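You operate a simulated robot arm through the tools that you are given. There is no shell and no other tool.

Carry out the task below with a simulated two-armed robot. There is one attempt and no reset: what you move stays moved.

## Task
Press the hub bearing that fits the axle tag into the hub.
Fine: draw out the press table, load it, push it home; one full stroke, lever back up. Where these are worked on the way, their far stop is far enough and under half their travel is too little: press table.

Only the result counts: the job must be done as asked and must still hold three seconds after the hand-in. Knocking over, shifting, dropping, spilling or breaking anything else fails it.

## Robot
Two 7-joint arms with two-finger parallel grippers on one trunk that stands fixed in place. Base frame: the origin is at the foot of the trunk, x ahead of it, y to its left, z up. Lengths are in mm, angles in degrees, forces in N, time in s.
The left shoulder is at [34, 182, 1221], the right one opposite. With the tool pointing down near the work surface each hand reaches from about 100 to 680 mm from the base axis, measured 20 degrees to its own side. Payload 3.91 kg a hand.
Tool frame (each hand has its own): the origin (TCP) lies between the finger pads and is the grasp point; the fingertips stand 30 mm ahead of it; z points along the fingers, y is the line along which they close. The gripper opens to 110 mm. The fingers are 20 mm wide and 10 mm thick; the gripper's body (48 by 112 mm) begins 55 mm behind the TCP.
Orientation is told as [roll, pitch, yaw] about the base's x, y, z axes, in that order, counted from this pose: with the fingers straight down and closing along the base's y, the tool's x points along the base's -x, its y along +y and its z along -z.

## Interface
- The arms move only by the tool jog_arm. It takes "left_moves", "right_moves" or both (then of equal length, played together; a hand with none holds still); each is a list of rows, each a list of 3 entries, a list of its own where there are three numbers: the shift along the base's x, y, z in units of 30 mm (1.0 is 30 mm), then the turn, a rotation vector about the base's x, y, z in units of 4 degrees (1.0 is 4 degrees), then the closure in counts, from 0 (fully open) to 255 (shut). In form: [[[dx, dy, dz], [ax, ay, az], jaw], ...]. A call has 1 to 20 rows; each row shifts and turns the commanded pose from where the row before left it. A call with a number of a shift or a turn outside -1 to 1 is refused whole. Each row takes 0.2 s and may step no farther than 50 mm and 8.6 degrees from the row before; otherwise, or with a gripper value out of range, the whole call is refused. A pose out of reach is approached as far as the arm can. The call stops where the force on the tool passes 40 N (or 10 N more than at its start, if that is more) or the arm is blocked; 0.2 s more then pass. Each finger travels about 72 mm/s and halts on what it meets, pressing with about 34 N; the grip force reading is that of the motor and also rises with nothing between the fingers. The clock runs only during rows and for 0.2 s after the last one: add rows that do not move to give the fingers time. It gives the time, the measured TCP pose, the force on the tool (base axes), the opening and the grip force at its end, in the units of the frame above (readings bear some noise), with the torque about the TCP (base axes, N m) and any sound that the robot's microphone picked up, and new pictures: "pictures" is both (left out), scene, wrist or none (wrist: the cameras of the hands that moved).
- Cameras (640 x 400 px; columns grow to the right, rows downward): "scene" is now at [134.7, 52.1, 1435.5]; the picture's right is [0.56, -0.83, 0.00], its down [-0.35, -0.24, -0.91] and it looks along [0.75, 0.51, -0.42] (base axes); focal length 214 px, centre (320, 200). "left" rides on the left gripper at [72, -17, -103] in its tool frame; the picture's right is [0.23, 0.97, 0.00], its down [-0.76, 0.18, -0.62] and it looks along [-0.61, 0.14, 0.78] (tool axes); focal length 222 px, centre (320, 200). "right" rides on the right gripper at [72, 17, -103] in its tool frame; the picture's right is [-0.23, 0.97, 0.00], its down [-0.76, -0.18, -0.62] and it looks along [-0.61, -0.14, 0.78] (tool axes); focal length 222 px, centre (320, 200). There is no depth. A picture from a camera that has moved, and an enlarged one, comes with that camera's place and axes in the base frame and with its lens.
- raise_lower(by): slides the trunk up (or, below 0, down) by that many mm; the arms and the scene camera ride with it, the base frame stays. It gives what a move gives, with no picture.
- aim_head(pan, tilt): turns the head with the scene camera to pan (to the left, within 80 degrees either way) and tilt (down, from -29 to 69), counted from straight ahead of the robot. It gives what a move gives, and a new picture of the scene camera.
- close_up(camera, box): a new picture of the part [left, top, right, bottom] of that camera's present view, enlarged. No time passes.
- hand_in(): hands the job in; it is judged then, once.

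Nothing tells you positions but the pictures and the camera data. Unless the task says otherwise, let go and move clear before handing in.

The tools are called after "Call:" as a command line: name --argument value ..., lists and objects as JSON in quotes. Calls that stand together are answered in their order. jog_arm: Moves the arms, as the interface text tells. Its arguments: {"type":"object","properties":{"left_moves":{"type":"array","items":{"type":"array"}},"right_moves":{"type":"array","items":{"type":"array"}},"pictures":{"type":"string","enum":["both","scene","wrist","none"]}},"required":[]} The other tools are called the same way: raise_lower (by) slides the trunk up or down; aim_head (pan, tilt) turns the head that bears the scene camera; close_up (camera, box) takes an enlarged picture of a part of a camera's view; hand_in () hands the job in.

At the start:

```text
t: 0.0
left_tool_pos: [207.5, 300.9, 1389.7]
left_orientation: [-0.1, 0.1, 0.0]
left_ft_force: [0.3, -1.4, -0.4]
left_moment: [0.01, -0.01, -0.01]
left_grip_width: 110.2
left_grasp_force: 0.0
right_tool_pos: [303.6, 1.4, 1386.7]
right_orientation: [0.0, 0.7, -0.6]
right_ft_force: [-0.6, -0.4, -0.2]
right_moment: [0.01, 0.0, 0.0]
right_grip_width: 109.9
right_grasp_force: 0.0
trunk travel left (down, up): [-475.0, 39.0]
head pan, tilt: [12.8, 40.8]
```

scene: 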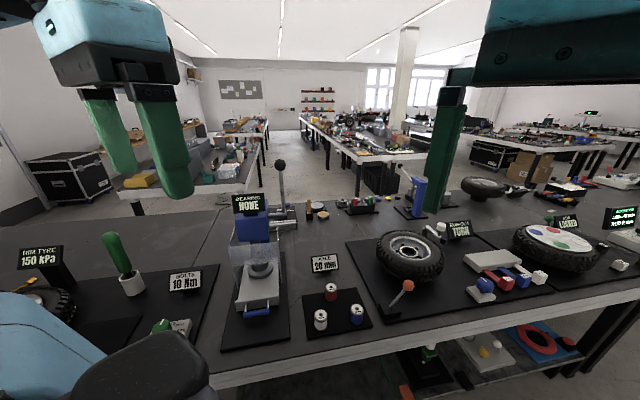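
right: 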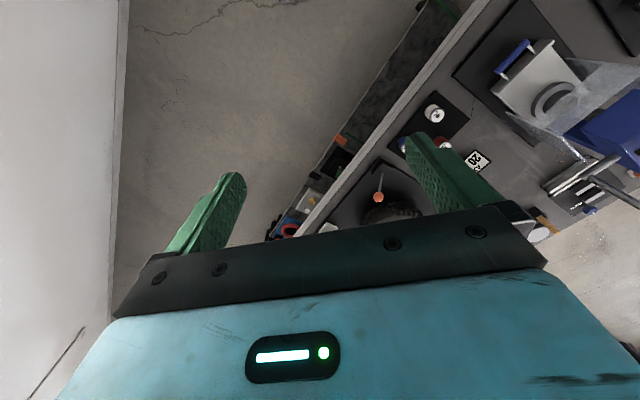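
left: 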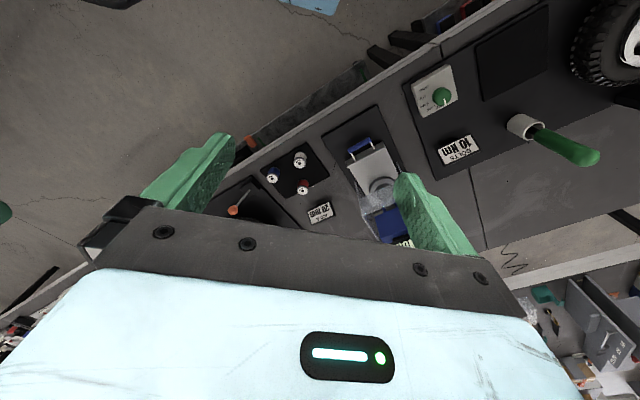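

I see a bench with a blue lever press (sign "BEARING NONE"), a press table with a blue handle, an axle tag reading "20 mm", and three bearings on a black tray. I'll look closer before moving anything.

Call:
close_up --camera "scene" --box '[290, 240, 390, 340]'

Call:
close_up --camera "scene" --box '[210, 150, 310, 350]'

Call:
close_up --camera "right" --box '[400, 0, 640, 240]'

Call:
close_up --camera "left" --box '[220, 90, 460, 260]'

```text
4.00 times, centred on (340, 290) of scene
camera zoom: at [134.7, 52.1, 1435.5], right [0.56, -0.83, 0.0], down [-0.35, -0.24, -0.91], along [0.75, 0.51, -0.42], focal length 858 px, centre (240, -160)
```

zoom: 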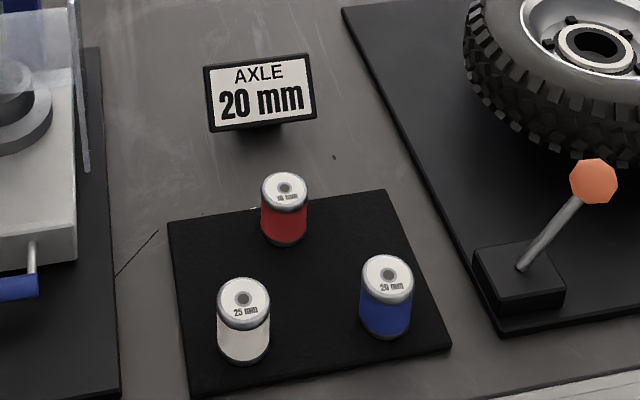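

```text
2.00 times, centred on (260, 250) of scene
camera zoom: at [134.7, 52.1, 1435.5], right [0.56, -0.83, 0.0], down [-0.35, -0.24, -0.91], along [0.75, 0.51, -0.42], focal length 429 px, centre (440, 100)
```

zoom: 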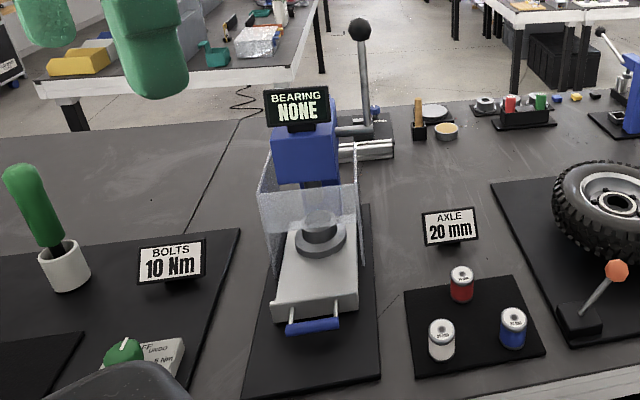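

```text
1.67 times, centred on (520, 120) of right
camera zoom: at [232.2, 20.1, 1491.7], right [0.24, 0.97, 0.0], down [0.77, -0.19, 0.61], along [0.6, -0.15, -0.79], focal length 370 px, centre (-13, 333)
```

zoom: 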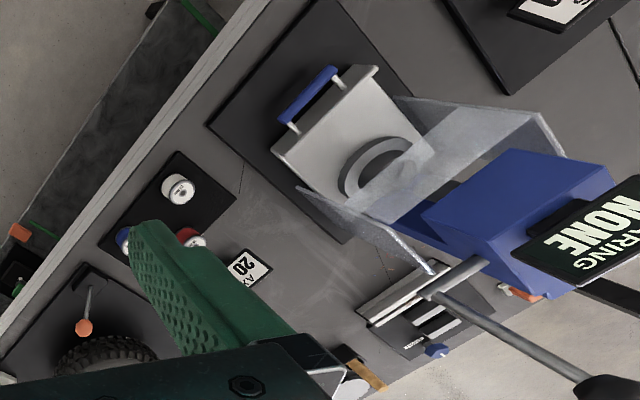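

```text
2.35 times, centred on (340, 175) of left
camera zoom: at [135.0, 284.3, 1493.3], right [-0.23, 0.97, 0.0], down [0.76, 0.18, 0.62], along [0.61, 0.14, -0.78], focal length 523 px, centre (273, 259)
```

zoom: 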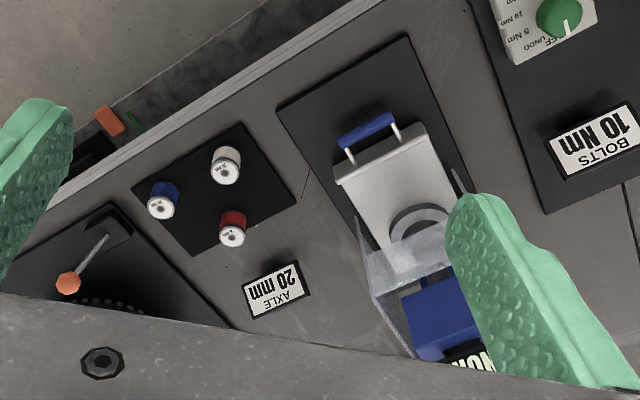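

The blue bearing is marked 20 mm and matches the axle tag; I put it near (583, 218, 848), and the table handle near (400, 470, 843). The bench sits at about 45° to me. Next I'll look closer at the press, lever and labels.

Call:
close_up --camera "scene" --box '[220, 150, 310, 250]'

Call:
close_up --camera "scene" --box '[220, 220, 300, 330]'

Call:
close_up --camera "scene" --box '[310, 275, 370, 335]'

Call:
close_up --camera "right" --box '[480, 20, 640, 240]'

```text
4.00 times, centred on (265, 200) of scene
camera zoom: at [134.7, 52.1, 1435.5], right [0.56, -0.83, 0.0], down [-0.35, -0.24, -0.91], along [0.75, 0.51, -0.42], focal length 858 px, centre (540, 200)
```

zoom: 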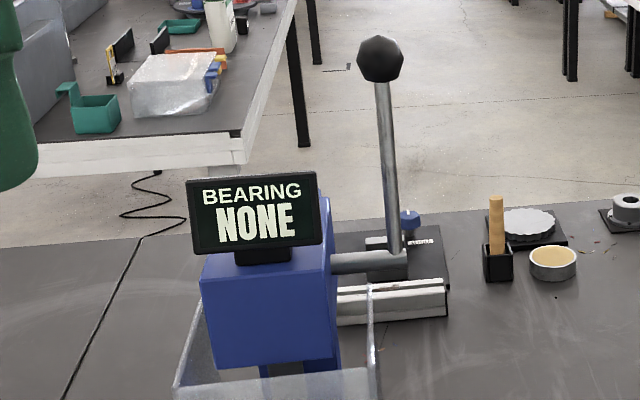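

```text
3.64 times, centred on (260, 275) of scene
camera zoom: at [134.7, 52.1, 1435.5], right [0.56, -0.83, 0.0], down [-0.35, -0.24, -0.91], along [0.75, 0.51, -0.42], focal length 780 px, centre (538, -73)
```

zoom: 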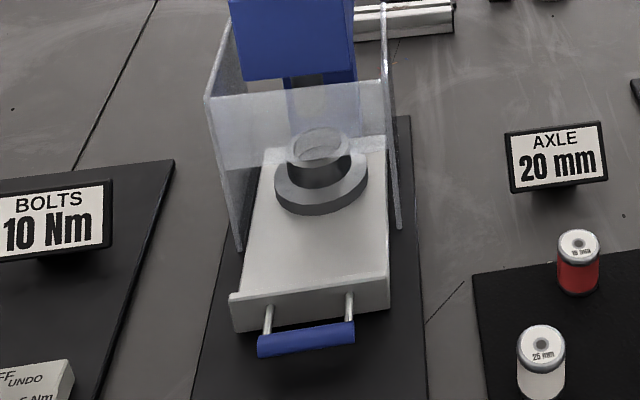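

```text
6.67 times, centred on (340, 305) of scene
camera zoom: at [134.7, 52.1, 1435.5], right [0.56, -0.83, 0.0], down [-0.35, -0.24, -0.91], along [0.75, 0.51, -0.42], focal length 1430 px, centre (187, -500)
```

zoom: 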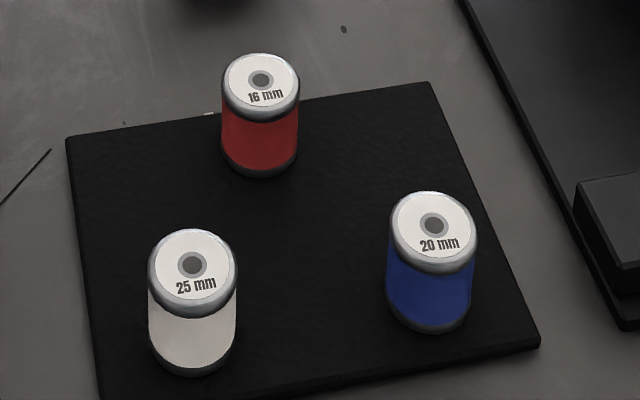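

```text
1.82 times, centred on (560, 130) of right
camera zoom: at [232.2, 20.1, 1491.7], right [0.24, 0.97, 0.0], down [0.77, -0.19, 0.61], along [0.6, -0.15, -0.79], focal length 404 px, centre (-116, 327)
```

zoom: 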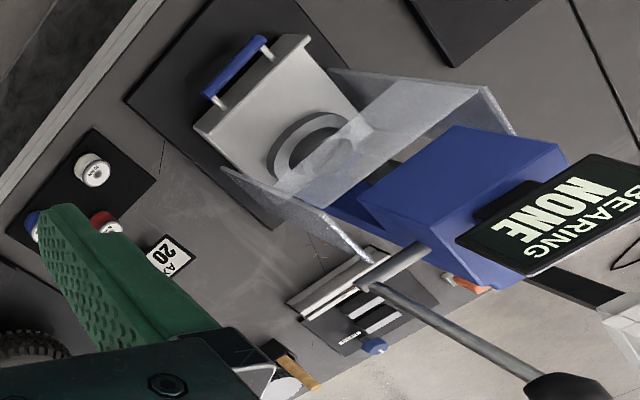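

The labels read white 25, red 16 and blue 20 mm, so blue is the one to use. The press stands at the left of the bench with the table pulling toward me along about (-0.7, -0.7). I'll bring the left hand above the table handle, turned −45°, to look.

Call:
jog_arm --left_moves '[[[0.3, 0.3, -0.93], [0, 0, -0.8], 0], [[0.4, 0.4, -0.93], [0, 0, -0.8], 0], [[0.4, 0.4, -0.93], [0, 0, -0.8], 0], [[0.4, 0.4, -0.93], [0, 0, -0.8], 0], [[0.4, 0.4, -0.93], [0, 0, -0.8], 0], [[0.4, 0.4, -0.93], [0, 0, -0.8], 0], [[0.4, 0.4, -0.93], [0, 0, -0.8], 0], [[0.4, 0.4, -0.93], [0, 0, -0.8], 0], [[0.4, 0.4, -0.93], [0, 0, -0.8], 0], [[0.4, 0.4, -0.93], [0, 0, -0.8], 0], [[0.4, 0.4, -0.93], [0, 0, -0.8], 0], [[0.4, 0.4, -0.6], [0, 0, -0.8], 0], [[0.4, 0.4, 0], [0, 0, -0.8], 0], [[0.4, 0.4, 0], [0, 0, -0.8], 0]]' --pictures "both"

```text
t: 3.0
left_tool_pos: [344.9, 348.4, 1089.4]
left_orientation: [0.0, -0.1, -44.5]
left_ft_force: [0.6, -0.5, 0.0]
left_moment: [-0.01, 0.02, -0.05]
left_grip_width: 110.2
left_grasp_force: 0.1
left hand out of reach, approached as far as the arm can: row 10, 11, 12, 13, 14
right_tool_pos: [310.9, 0.0, 1384.9]
right_orientation: [0.4, 1.5, -1.4]
right_ft_force: [0.2, -0.5, 0.1]
right_moment: [0.0, 0.02, 0.02]
right_grip_width: 110.1
right_grasp_force: 0.2
trunk travel left (down, up): [-475.0, 39.0]
head pan, tilt: [12.8, 40.8]
camera scene: at [137.7, 48.1, 1429.6], right [0.52, -0.85, 0.0], down [-0.41, -0.25, -0.88], along [0.75, 0.46, -0.48], focal length 214 px, centre (320, 200)
camera left: at [281.2, 388.3, 1193.2], right [0.52, 0.85, 0.0], down [0.67, -0.41, 0.62], along [0.53, -0.33, -0.78], focal length 222 px, centre (320, 200)
```

scene: 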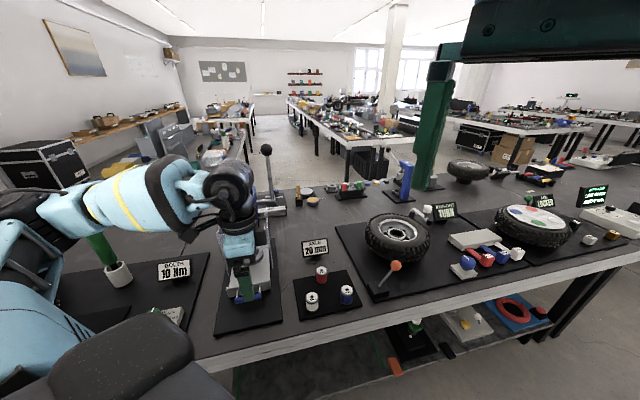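
left: 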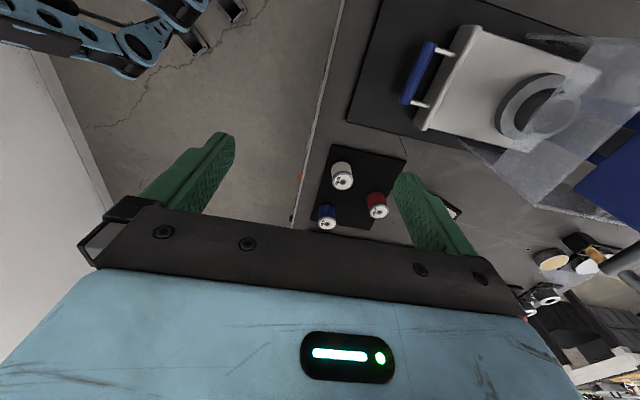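

The arm ran short of reach with this yaw, but the left camera now sees the table handle clearly. I'll zoom in to measure the handle gap and the hub.

Call:
close_up --camera "left" --box '[380, 10, 540, 140]'

Call:
close_up --camera "left" --box '[460, 20, 640, 250]'

Call:
close_up --camera "left" --box '[280, 130, 440, 240]'

Call:
close_up --camera "scene" --box '[200, 140, 300, 320]'

```text
3.08 times, centred on (460, 75) of left
camera zoom: at [281.2, 388.3, 1193.2], right [0.52, 0.85, 0.0], down [0.67, -0.41, 0.62], along [0.53, -0.33, -0.78], focal length 684 px, centre (-111, 585)
```

zoom: 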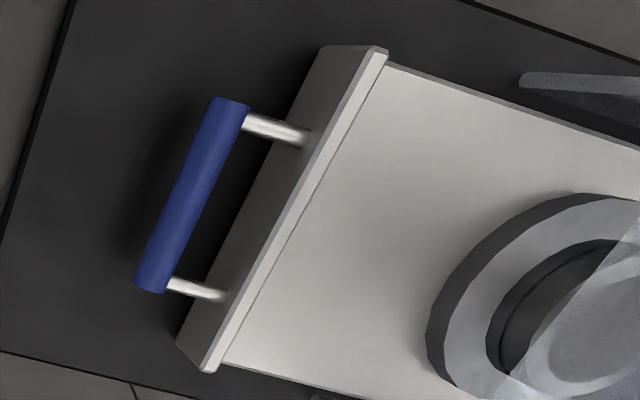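

```text
1.74 times, centred on (550, 135) of left
camera zoom: at [281.2, 388.3, 1193.2], right [0.52, 0.85, 0.0], down [0.67, -0.41, 0.62], along [0.53, -0.33, -0.78], focal length 386 px, centre (-80, 313)
```

zoom: 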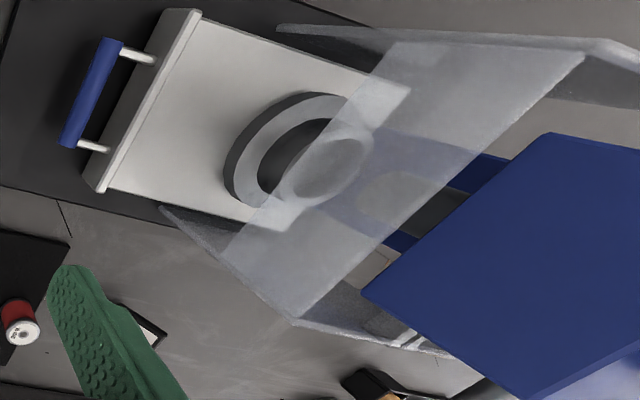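

```text
3.64 times, centred on (360, 185) of left
camera zoom: at [281.2, 388.3, 1193.2], right [0.52, 0.85, 0.0], down [0.67, -0.41, 0.62], along [0.53, -0.33, -0.78], focal length 808 px, centre (174, 254)
```

zoom: 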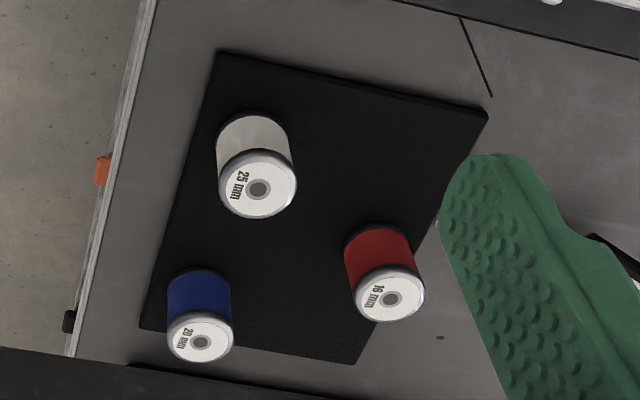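

```text
2.22 times, centred on (250, 230) of scene
camera zoom: at [137.7, 48.1, 1429.6], right [0.52, -0.85, 0.0], down [-0.41, -0.25, -0.88], along [0.75, 0.46, -0.48], focal length 477 px, centre (476, 133)
```

zoom: 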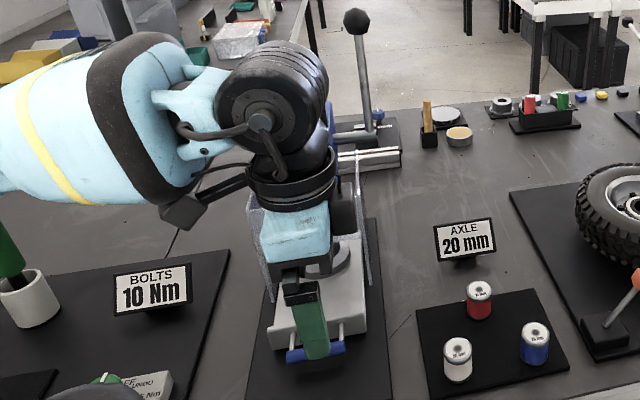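

The handle bar is about 17 mm thick with a gap of about 30 mm behind it, centred near (403, 476, 831). A yaw near +45° is more natural for this arm and still lets me hook the bar with closed fingers, so I'll turn that way.

Call:
jog_arm --left_moves '[[[0, 0, 0], [0, 0, 1], 0], [[0, 0, 0], [0, 0, 1], 0], [[0, 0, 0], [0, 0, 1], 0], [[0, 0, 0], [0, 0, 1], 0], [[0, 0, 0], [0, 0, 1], 0], [[0, 0, 0], [0, 0, 1], 0], [[0, 0, 0], [0, 0, 1], 0], [[0, 0, 0], [0, 0, 1], 0], [[0, 0, 0], [0, 0, 1], 0], [[0, 0, 0], [0, 0, 1], 0], [[0, 0, 0], [0, 0, 1], 0], [[0, 0, 0], [0, 0, 1], 0], [[0, 0, 0], [0, 0, 1], 0], [[0, 0, 0], [0, 0, 1], 0], [[0, 0, 0], [0, 0, 1], 0], [[0, 0, 0], [0, 0, 1], 0], [[0, 0, 0], [0, 0, 1], 0], [[0, 0, 0], [0, 0, 1], 0], [[0, 0, 0], [0, 0, 1], 0], [[0, 0, 0], [0, 0, 1], 0]]' --pictures "both"

```text
t: 7.2
left_tool_pos: [343.8, 348.7, 1091.2]
left_orientation: [0.0, 0.1, 35.4]
left_ft_force: [-0.3, 0.2, 0.0]
left_moment: [0.02, -0.01, -0.01]
left_grip_width: 110.2
left_grasp_force: 0.0
right_tool_pos: [309.0, -0.9, 1385.0]
right_orientation: [0.5, 1.5, -1.5]
right_ft_force: [-0.2, -0.2, 0.2]
right_moment: [0.01, -0.02, 0.0]
right_grip_width: 109.7
right_grasp_force: 0.0
trunk travel left (down, up): [-475.0, 39.0]
head pan, tilt: [12.8, 40.8]
camera scene: at [136.4, 47.2, 1429.7], right [0.52, -0.86, 0.0], down [-0.41, -0.25, -0.88], along [0.75, 0.45, -0.48], focal length 214 px, centre (320, 200)
camera left: at [293.8, 293.8, 1194.2], right [-0.75, 0.66, 0.0], down [0.52, 0.58, 0.62], along [0.41, 0.47, -0.78], focal length 222 px, centre (320, 200)
```

scene: 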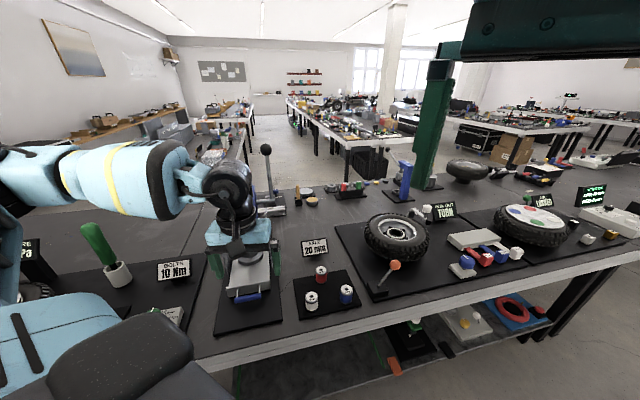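
left: 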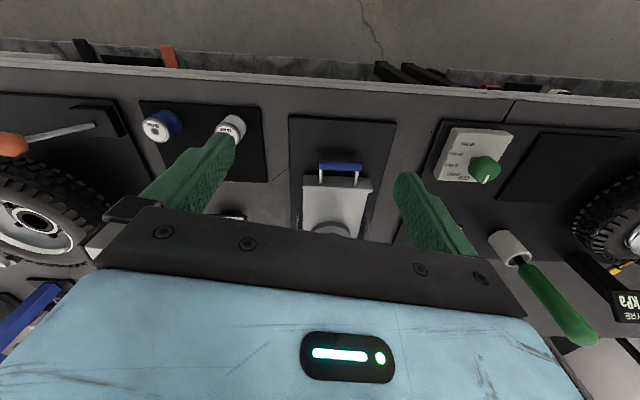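

With yaw 35° the press table is straight ahead in the left view. I'll close the fingers and move to a point above the gap behind the handle bar.

Call:
jog_arm --left_moves '[[[0.417, 0.8, -0.6], [0, 0, 0.42], 255], [[0.417, 0.8, -0.6], [0, 0, 0.42], 255], [[0.417, 0.8, -0.6], [0, 0, 0.42], 255], [[0.417, 0.8, -0.6], [0, 0, 0.42], 255], [[0.417, 0.8, -0.6], [0, 0, 0.42], 255], [[0.417, 0.8, -0.6], [0, 0, 0.42], 255], [[0, 0, 0], [0, 0, 0], 255]]' --pictures "both"

```text
t: 8.8
left_tool_pos: [419.2, 493.2, 983.3]
left_orientation: [0.0, 0.0, 45.3]
left_ft_force: [-0.3, -0.3, 0.5]
left_moment: [-0.02, -0.03, 0.0]
left_grip_width: 0.0
left_grasp_force: 34.1
right_tool_pos: [308.9, -1.9, 1385.5]
right_orientation: [0.5, 1.5, -1.4]
right_ft_force: [0.1, 0.3, 0.4]
right_moment: [0.01, -0.01, 0.0]
right_grip_width: 110.0
right_grasp_force: 0.0
trunk travel left (down, up): [-475.0, 39.0]
head pan, tilt: [12.8, 40.8]
camera scene: at [136.0, 47.0, 1429.7], right [0.52, -0.86, 0.0], down [-0.41, -0.25, -0.88], along [0.75, 0.45, -0.48], focal length 214 px, centre (320, 200)
camera left: at [378.5, 430.0, 1086.7], right [-0.85, 0.52, 0.0], down [0.41, 0.67, 0.62], along [0.33, 0.53, -0.78], focal length 222 px, centre (320, 200)
```

scene: 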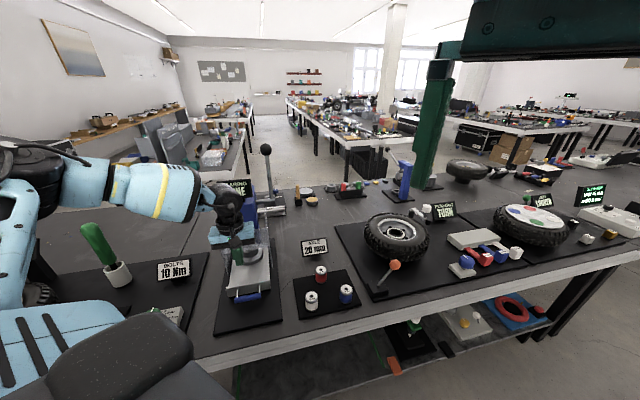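
left: 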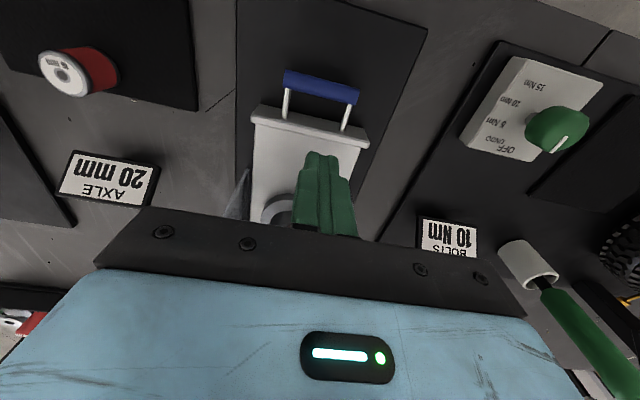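

I'm above the handle area with the fingers closed. I'll zoom in to measure the bar, gap and front plate from here.

Call:
close_up --camera "left" --box '[230, 50, 390, 250]'

Call:
close_up --camera "scene" --box '[200, 200, 290, 330]'

```text
2.00 times, centred on (310, 150) of left
camera zoom: at [378.5, 430.0, 1086.7], right [-0.85, 0.52, 0.0], down [0.41, 0.67, 0.62], along [0.33, 0.53, -0.78], focal length 444 px, centre (340, 300)
```

zoom: 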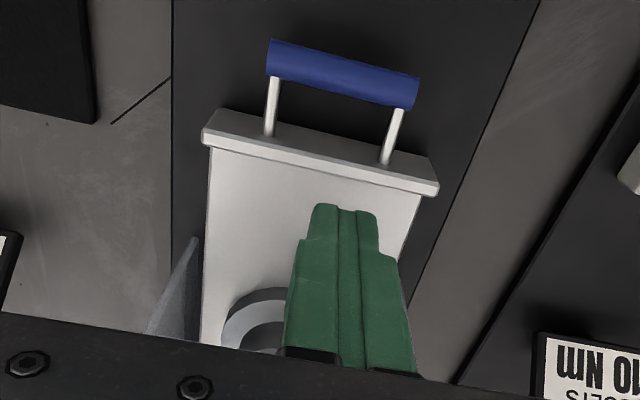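

```text
3.08 times, centred on (245, 265) of scene
camera zoom: at [136.0, 47.0, 1429.7], right [0.52, -0.86, 0.0], down [-0.41, -0.25, -0.88], along [0.75, 0.45, -0.48], focal length 660 px, centre (551, 0)
```

zoom: 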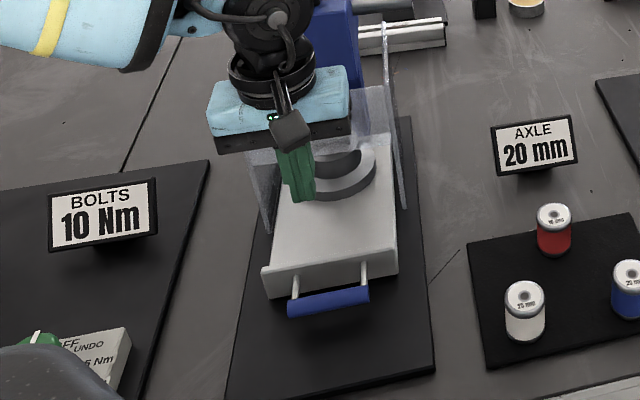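

The bar centre is at about (405, 476, 829), the gap runs from n≈632 to 662 mm, and the table axis lies exactly along (0.707, 0.707). I'll lower the closed fingers toward the gap in stages.

Call:
jog_arm --left_moves '[[[0.1, 0, -0.9], [0, 0, 0], 255], [[0, 0, -0.9], [0, 0, 0], 255], [[0, 0, -0.9], [0, 0, 0], 255], [[0, 0, -0.8], [0, 0, 0], 255], [[0, 0, 0], [0, 0, 0], 255]]' --pictures "both"

Call:
close_up --camera "left" --box '[230, 50, 390, 250]'

Call:
close_up --camera "scene" --box '[210, 220, 280, 320]'

```text
t: 10.0
left_tool_pos: [421.6, 492.1, 878.3]
left_orientation: [0.0, -0.1, 45.2]
left_ft_force: [0.0, -0.2, 0.7]
left_moment: [-0.01, -0.04, -0.01]
left_grip_width: 0.0
left_grasp_force: 34.0
right_tool_pos: [308.9, -0.3, 1385.3]
right_orientation: [0.5, 1.6, -1.5]
right_ft_force: [0.5, 0.6, 0.2]
right_moment: [0.04, -0.01, -0.04]
right_grip_width: 110.1
right_grasp_force: 0.1
trunk travel left (down, up): [-475.0, 39.0]
head pan, tilt: [12.8, 40.8]
camera scene: at [136.1, 47.1, 1429.6], right [0.52, -0.86, 0.0], down [-0.41, -0.25, -0.88], along [0.75, 0.45, -0.48], focal length 214 px, centre (320, 200)
camera left: at [382.0, 429.2, 981.5], right [-0.85, 0.52, 0.0], down [0.41, 0.67, 0.62], along [0.33, 0.53, -0.78], focal length 222 px, centre (320, 200)
```

scene: 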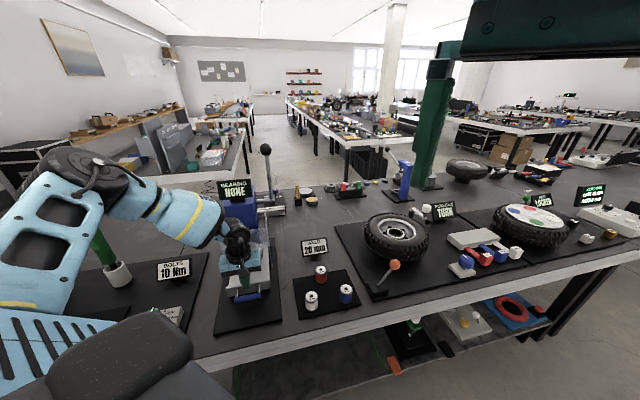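
left: 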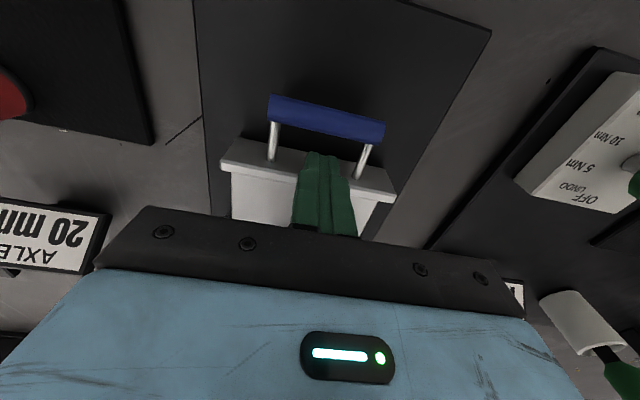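

```text
2.00 times, centred on (310, 150) of left
camera zoom: at [382.0, 429.2, 981.5], right [-0.85, 0.52, 0.0], down [0.41, 0.67, 0.62], along [0.33, 0.53, -0.78], focal length 444 px, centre (340, 300)
```

zoom: 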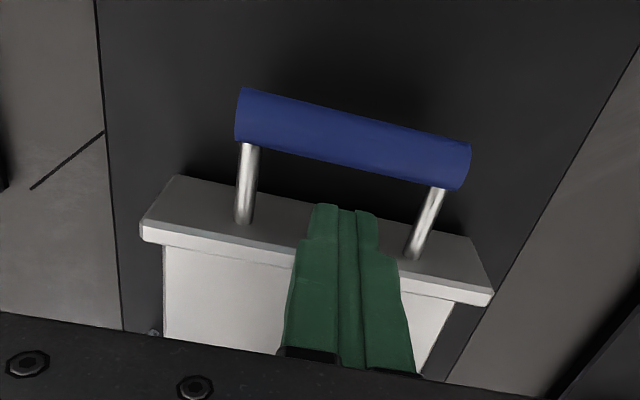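

```text
4.00 times, centred on (245, 270) of scene
camera zoom: at [136.1, 47.1, 1429.6], right [0.52, -0.86, 0.0], down [-0.41, -0.25, -0.88], along [0.75, 0.45, -0.48], focal length 858 px, centre (620, -80)
```

zoom: 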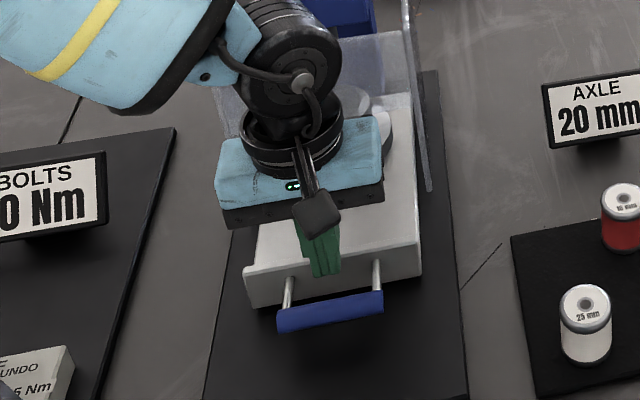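

The fingers are over the gap with tips at about 848, and the gap runs from n≈633 to 664. I'll shift 2 mm along n and go down until the tips are below the bar.

Call:
jog_arm --left_moves '[[[0.06, 0.06, -0.4], [0, 0, 0], 255], [[0, 0, -0.6], [0, 0, 0], 255], [[0, 0, -0.55], [0, 0, 0], 255], [[0, 0, 0], [0, 0, 0], 255]]' --pictures "both"

Call:
close_up --camera "left" --box '[230, 50, 390, 250]'

Call:
close_up --camera "scene" --box '[210, 220, 280, 320]'

```text
t: 11.0
left_tool_pos: [423.9, 493.4, 832.3]
left_orientation: [0.0, 0.0, 45.3]
left_ft_force: [-0.5, -0.2, 0.1]
left_moment: [0.0, 0.02, 0.0]
left_grip_width: 0.2
left_grasp_force: 33.4
right_tool_pos: [310.2, -1.4, 1385.9]
right_orientation: [0.5, 1.5, -1.5]
right_ft_force: [-0.1, 0.2, -0.2]
right_moment: [-0.01, -0.02, 0.02]
right_grip_width: 109.6
right_grasp_force: 0.0
trunk travel left (down, up): [-475.0, 39.0]
head pan, tilt: [12.8, 40.8]
camera scene: at [136.2, 47.1, 1429.6], right [0.52, -0.86, 0.0], down [-0.41, -0.25, -0.88], along [0.75, 0.45, -0.48], focal length 214 px, centre (320, 200)
camera left: at [383.8, 431.2, 935.1], right [-0.85, 0.52, 0.0], down [0.41, 0.67, 0.62], along [0.33, 0.53, -0.78], focal length 222 px, centre (320, 200)
```

scene: 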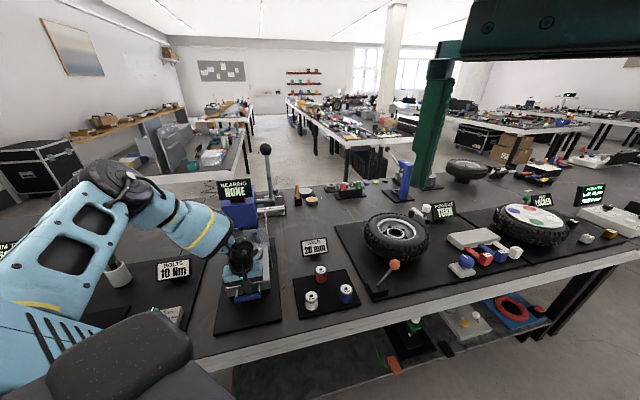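
left: 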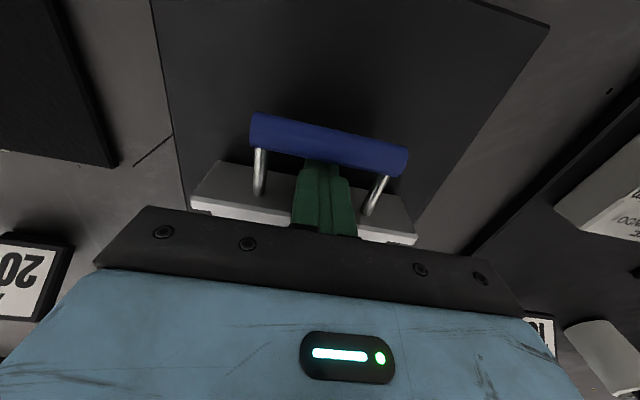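

```text
2.00 times, centred on (310, 150) of left
camera zoom: at [383.8, 431.2, 935.1], right [-0.85, 0.52, 0.0], down [0.41, 0.67, 0.62], along [0.33, 0.53, -0.78], focal length 444 px, centre (340, 300)
```

zoom: 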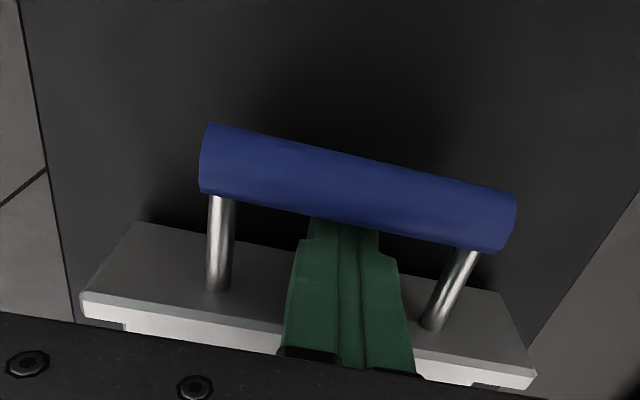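

```text
4.00 times, centred on (245, 270) of scene
camera zoom: at [136.2, 47.1, 1429.6], right [0.52, -0.86, 0.0], down [-0.41, -0.25, -0.88], along [0.75, 0.45, -0.48], focal length 858 px, centre (620, -80)
```

zoom: 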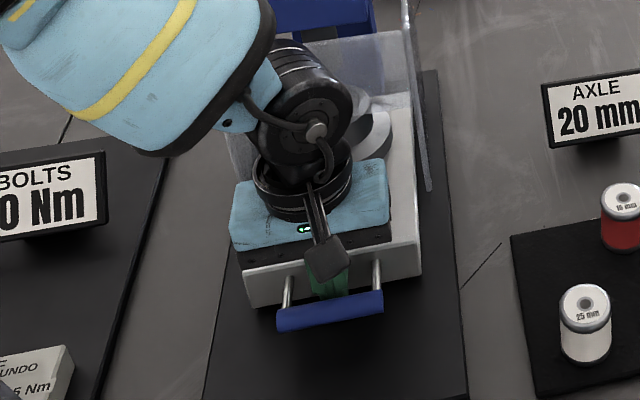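

The fingers are behind the bar with no contact force. Now I'll pull the table out along −n in steps of about 20 mm.

Call:
jog_arm --left_moves '[[[-0.3, -0.3, 0], [0, 0, 0], 255], [[-0.4, -0.4, 0], [0, 0, 0], 255], [[-0.4, -0.4, 0], [0, 0, 0], 255], [[-0.4, -0.4, 0], [0, 0, 0], 255], [[-0.4, -0.4, 0], [0, 0, 0], 255], [[0, 0, 0], [0, 0, 0], 255]]' --pictures "both"

```text
t: 12.4
left_tool_pos: [365.8, 437.2, 832.6]
left_orientation: [0.0, 0.0, 45.3]
left_ft_force: [0.6, 0.1, -0.3]
left_moment: [0.02, 0.02, -0.02]
left_grip_width: 0.4
left_grasp_force: 34.5
right_tool_pos: [309.4, -2.1, 1385.0]
right_orientation: [0.6, 1.5, -1.4]
right_ft_force: [0.0, 0.0, -0.7]
right_moment: [0.01, 0.01, 0.03]
right_grip_width: 109.9
right_grasp_force: 0.1
trunk travel left (down, up): [-475.0, 39.0]
head pan, tilt: [12.8, 40.8]
camera scene: at [136.5, 47.2, 1429.5], right [0.52, -0.86, 0.0], down [-0.41, -0.25, -0.88], along [0.75, 0.45, -0.48], focal length 214 px, centre (320, 200)
camera left: at [326.1, 374.0, 935.2], right [-0.85, 0.52, 0.0], down [0.41, 0.67, 0.62], along [0.33, 0.53, -0.78], focal length 222 px, centre (320, 200)
```

scene: 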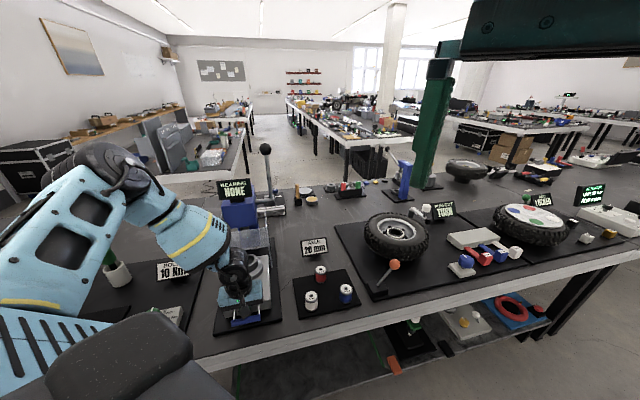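
left: 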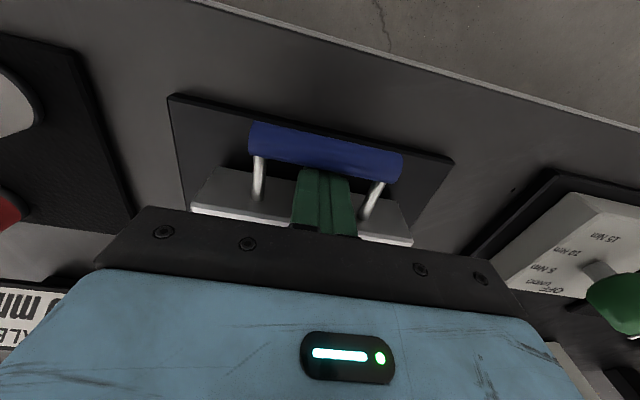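

The table is sliding out, about 78 mm so far, with little resistance. I'll keep pulling toward its far stop.

Call:
jog_arm --left_moves '[[[-0.3, -0.3, 0], [0, 0, 0], 255], [[-0.3, -0.3, 0], [0, 0, 0], 255], [[-0.3, -0.3, 0], [0, 0, 0], 255], [[-0.3, -0.3, 0], [0, 0, 0], 255], [[-0.3, -0.3, 0], [0, 0, 0], 255], [[-0.3, -0.3, 0], [0, 0, 0], 255], [[0, 0, 0], [0, 0, 0], 255]]' --pictures "both"

```text
t: 14.0
left_tool_pos: [312.1, 383.3, 831.5]
left_orientation: [0.0, 0.0, 45.3]
left_ft_force: [0.3, 1.0, -0.7]
left_moment: [-0.02, 0.0, 0.0]
left_grip_width: 0.1
left_grasp_force: 33.9
right_tool_pos: [309.3, -0.5, 1384.9]
right_orientation: [0.5, 1.5, -1.5]
right_ft_force: [0.6, -0.2, 0.0]
right_moment: [-0.01, 0.04, 0.0]
right_grip_width: 109.8
right_grasp_force: 0.1
trunk travel left (down, up): [-475.0, 39.0]
head pan, tilt: [12.8, 40.8]
camera scene: at [136.6, 47.2, 1429.4], right [0.51, -0.86, 0.0], down [-0.41, -0.25, -0.88], along [0.75, 0.45, -0.48], focal length 214 px, centre (320, 200)
camera left: at [272.5, 320.5, 934.5], right [-0.85, 0.52, 0.0], down [0.41, 0.67, 0.62], along [0.33, 0.53, -0.78], focal length 222 px, centre (320, 200)
```

scene: 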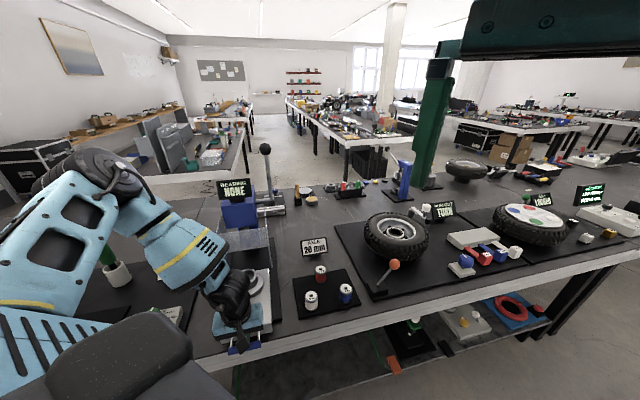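
left: 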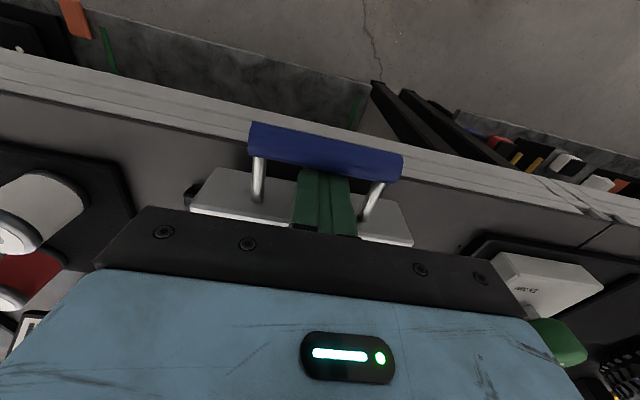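

It has moved about 150 mm and there is still no stop. I'll continue more slowly.

Call:
jog_arm --left_moves '[[[-0.2, -0.2, 0], [0, 0, 0], 255], [[-0.2, -0.2, 0], [0, 0, 0], 255], [[-0.2, -0.2, 0], [0, 0, 0], 255], [[-0.2, -0.2, 0], [0, 0, 0], 255], [[-0.2, -0.2, 0], [0, 0, 0], 255], [[-0.2, -0.2, 0], [0, 0, 0], 255], [[0, 0, 0], [0, 0, 0], 255]]' --pictures "both"

```text
t: 15.4
left_tool_pos: [286.6, 356.0, 831.4]
left_orientation: [0.2, -1.5, 45.6]
left_ft_force: [6.4, 13.6, -3.1]
left_moment: [0.06, -0.11, -0.09]
left_grip_width: 0.0
left_grasp_force: 33.9
right_tool_pos: [315.2, -4.8, 1383.8]
right_orientation: [0.6, 2.1, -2.3]
right_ft_force: [0.0, -0.1, 0.8]
right_moment: [0.03, -0.03, 0.01]
right_grip_width: 109.9
right_grasp_force: 0.0
trunk travel left (down, up): [-475.0, 39.0]
head pan, tilt: [12.8, 40.8]
stopped in row 6 (left hand): the force on the tool passed its limit at 47 N (the readings are from after the stop); the commanded pose is now the measured one
camera scene: at [137.7, 42.9, 1425.1], right [0.48, -0.88, 0.0], down [-0.46, -0.25, -0.85], along [0.75, 0.41, -0.52], focal length 214 px, centre (320, 200)
camera left: at [244.7, 290.7, 932.5], right [-0.85, 0.52, 0.0], down [0.4, 0.65, 0.64], along [0.34, 0.55, -0.76], focal length 222 px, centre (320, 200)
```

scene: 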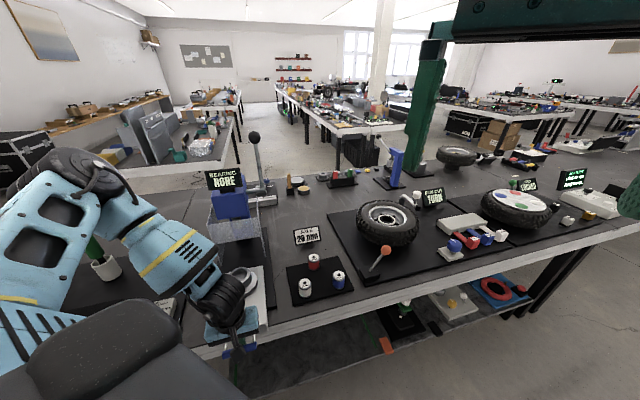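
left: 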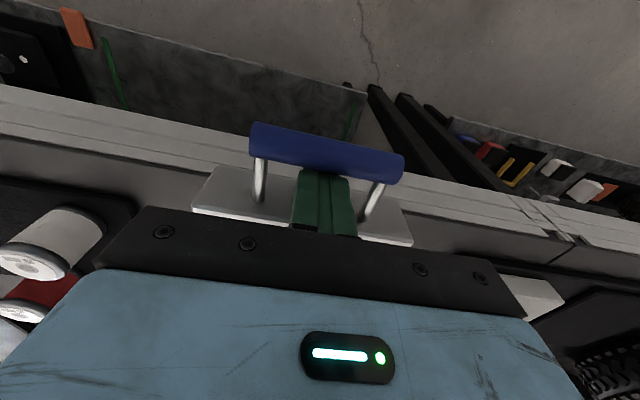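

The table reached its far stop, about 189 mm of travel. I'll ease off the bar by a few mm, lift the hand and look at the drawn-out hub.

Call:
jog_arm --left_moves '[[[0.1, 0.1, 0], [0, 0.3, 0], 255], [[0, 0, 0.5], [0, 0, 0], 255], [[0, 0, 1], [0, 0, 0], 255], [[0, 0, 1], [0, 0, 0], 255], [[0, 0, 1], [0, 0, 0], 255], [[0, 0, 1], [0, 0, 0], 255], [[0, 0, 1], [0, 0, 0], 255], [[0, 0, 0], [0, 0, 0], 255]]' --pictures "both"

```text
t: 17.2
left_tool_pos: [286.7, 357.2, 997.0]
left_orientation: [1.1, -0.4, 45.3]
left_ft_force: [1.0, 0.2, 0.2]
left_moment: [0.0, 0.0, -0.02]
left_grip_width: 0.3
left_grasp_force: 33.9
right_tool_pos: [314.0, -4.2, 1384.4]
right_orientation: [0.8, 2.2, -2.2]
right_ft_force: [0.5, -0.4, 0.1]
right_moment: [-0.01, 0.01, 0.0]
right_grip_width: 110.1
right_grasp_force: 0.0
trunk travel left (down, up): [-475.0, 39.0]
head pan, tilt: [12.8, 40.8]
camera scene: at [137.9, 43.4, 1425.2], right [0.48, -0.88, 0.0], down [-0.46, -0.25, -0.85], along [0.75, 0.41, -0.52], focal length 214 px, centre (320, 200)
camera left: at [248.7, 293.5, 1099.0], right [-0.85, 0.52, 0.02], down [0.41, 0.66, 0.63], along [0.32, 0.54, -0.78], focal length 222 px, centre (320, 200)
```

scene: 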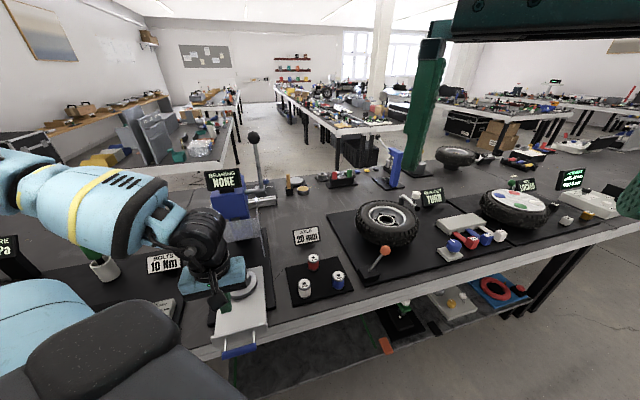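
left: 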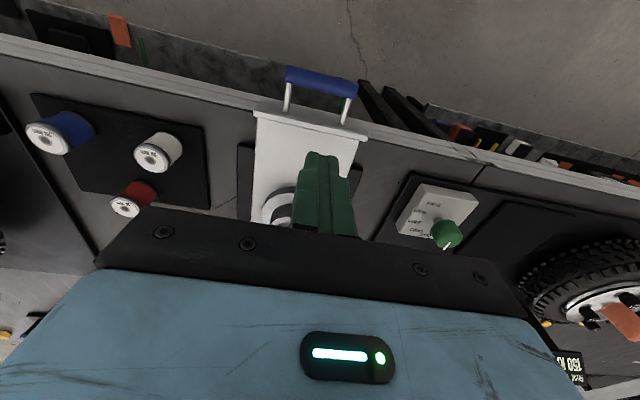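

The table is out and the hand is clear. I'll zoom in on the blue bearing and hub from the current views.

Call:
close_up --camera "left" --box '[10, 80, 170, 230]'

Call:
close_up --camera "scene" --box '[205, 240, 285, 360]'

Call:
close_up --camera "scene" --box '[280, 245, 360, 315]'

```text
2.67 times, centred on (90, 155) of left
camera zoom: at [248.7, 293.5, 1099.0], right [-0.85, 0.52, 0.02], down [0.41, 0.66, 0.63], along [0.32, 0.54, -0.78], focal length 592 px, centre (933, 320)
```

zoom: 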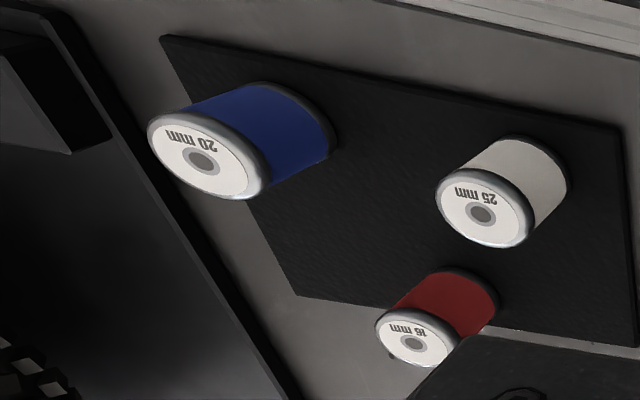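

```text
3.33 times, centred on (245, 300) of scene
camera zoom: at [137.9, 43.4, 1425.2], right [0.48, -0.88, 0.0], down [-0.46, -0.25, -0.85], along [0.75, 0.41, -0.52], focal length 715 px, centre (570, -133)
```

zoom: 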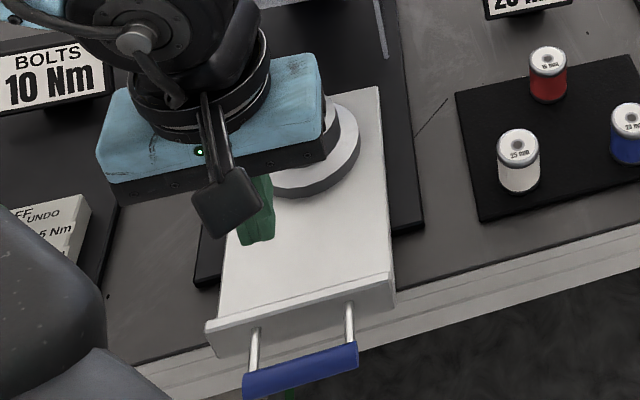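

```text
5.71 times, centred on (320, 280) of scene
camera zoom: at [137.9, 43.4, 1425.2], right [0.48, -0.88, 0.0], down [-0.46, -0.25, -0.85], along [0.75, 0.41, -0.52], focal length 1226 px, centre (320, -257)
```

zoom: 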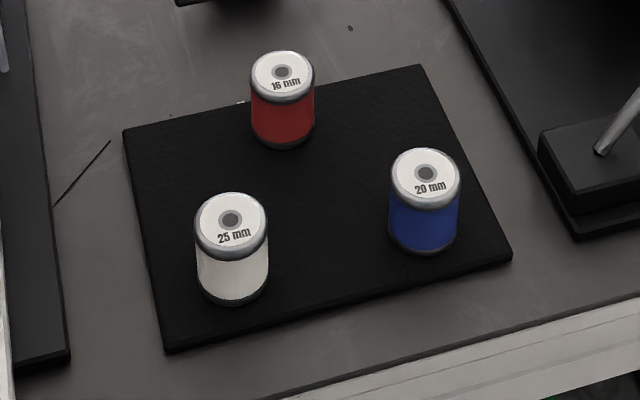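

Triangulating puts the blue bearing's top at about (586, 218.5, 839), roughly 40 mm across and 52 mm tall. I'll open to about 65 mm and move above it.

Call:
jog_arm --left_moves '[[[0.831, -0.385, 0], [-0.022, -0.01, -0.3125], 255], [[0.831, -0.385, 0], [-0.022, -0.01, -0.3125], 255], [[0.831, -0.385, 0], [-0.022, -0.01, -0.3125], 100], [[0.831, -0.385, 0], [-0.022, -0.01, -0.3125], 100], [[0.831, -0.385, 0], [-0.022, -0.01, -0.3125], 100], [[0.831, -0.385, 0], [-0.022, -0.01, -0.3125], 100], [[0.831, -0.385, -0.2], [-0.022, -0.01, -0.3125], 100], [[0.831, -0.385, -0.2], [-0.022, -0.01, -0.3125], 100], [[0.831, -0.385, -0.2], [-0.022, -0.01, -0.3125], 100], [[0.831, -0.385, -0.2], [-0.022, -0.01, -0.3125], 100], [[0.831, -0.385, -0.2], [-0.022, -0.01, -0.3125], 100], [[0.831, -0.385, -0.2], [-0.022, -0.01, -0.3125], 100], [[0, 0, 0], [0, 0, 0], 100]]' --pictures "both"

```text
t: 20.0
left_tool_pos: [564.3, 234.8, 968.1]
left_orientation: [-0.2, 0.0, 30.4]
left_ft_force: [-0.5, -0.4, -0.7]
left_moment: [0.03, -0.02, 0.01]
left_grip_width: 67.0
left_grasp_force: 0.1
left hand out of reach, approached as far as the arm can: row 12
right_tool_pos: [314.2, -3.4, 1385.2]
right_orientation: [0.9, 2.3, -2.2]
right_ft_force: [0.1, -0.4, -0.6]
right_moment: [0.02, -0.04, 0.0]
right_grip_width: 109.6
right_grasp_force: 0.0
trunk travel left (down, up): [-475.0, 39.0]
head pan, tilt: [12.8, 40.8]
camera scene: at [137.8, 43.1, 1425.2], right [0.48, -0.88, 0.0], down [-0.46, -0.25, -0.85], along [0.75, 0.41, -0.52], focal length 214 px, centre (320, 200)
camera left: at [509.7, 183.7, 1071.9], right [-0.69, 0.73, 0.0], down [0.57, 0.54, 0.62], along [0.45, 0.43, -0.78], focal length 222 px, centre (320, 200)
```

scene: 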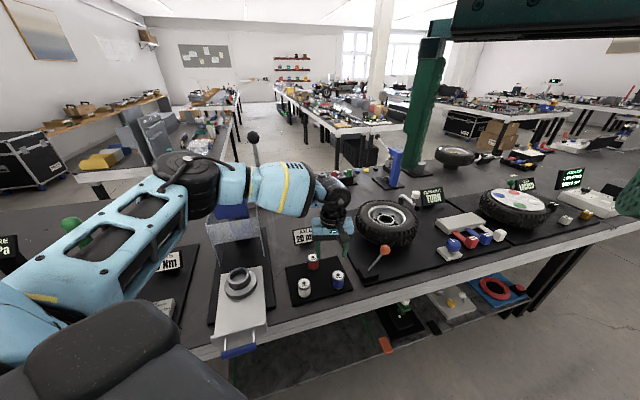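
left: 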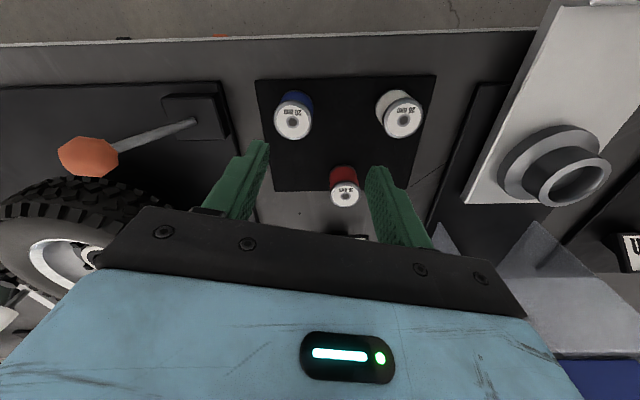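

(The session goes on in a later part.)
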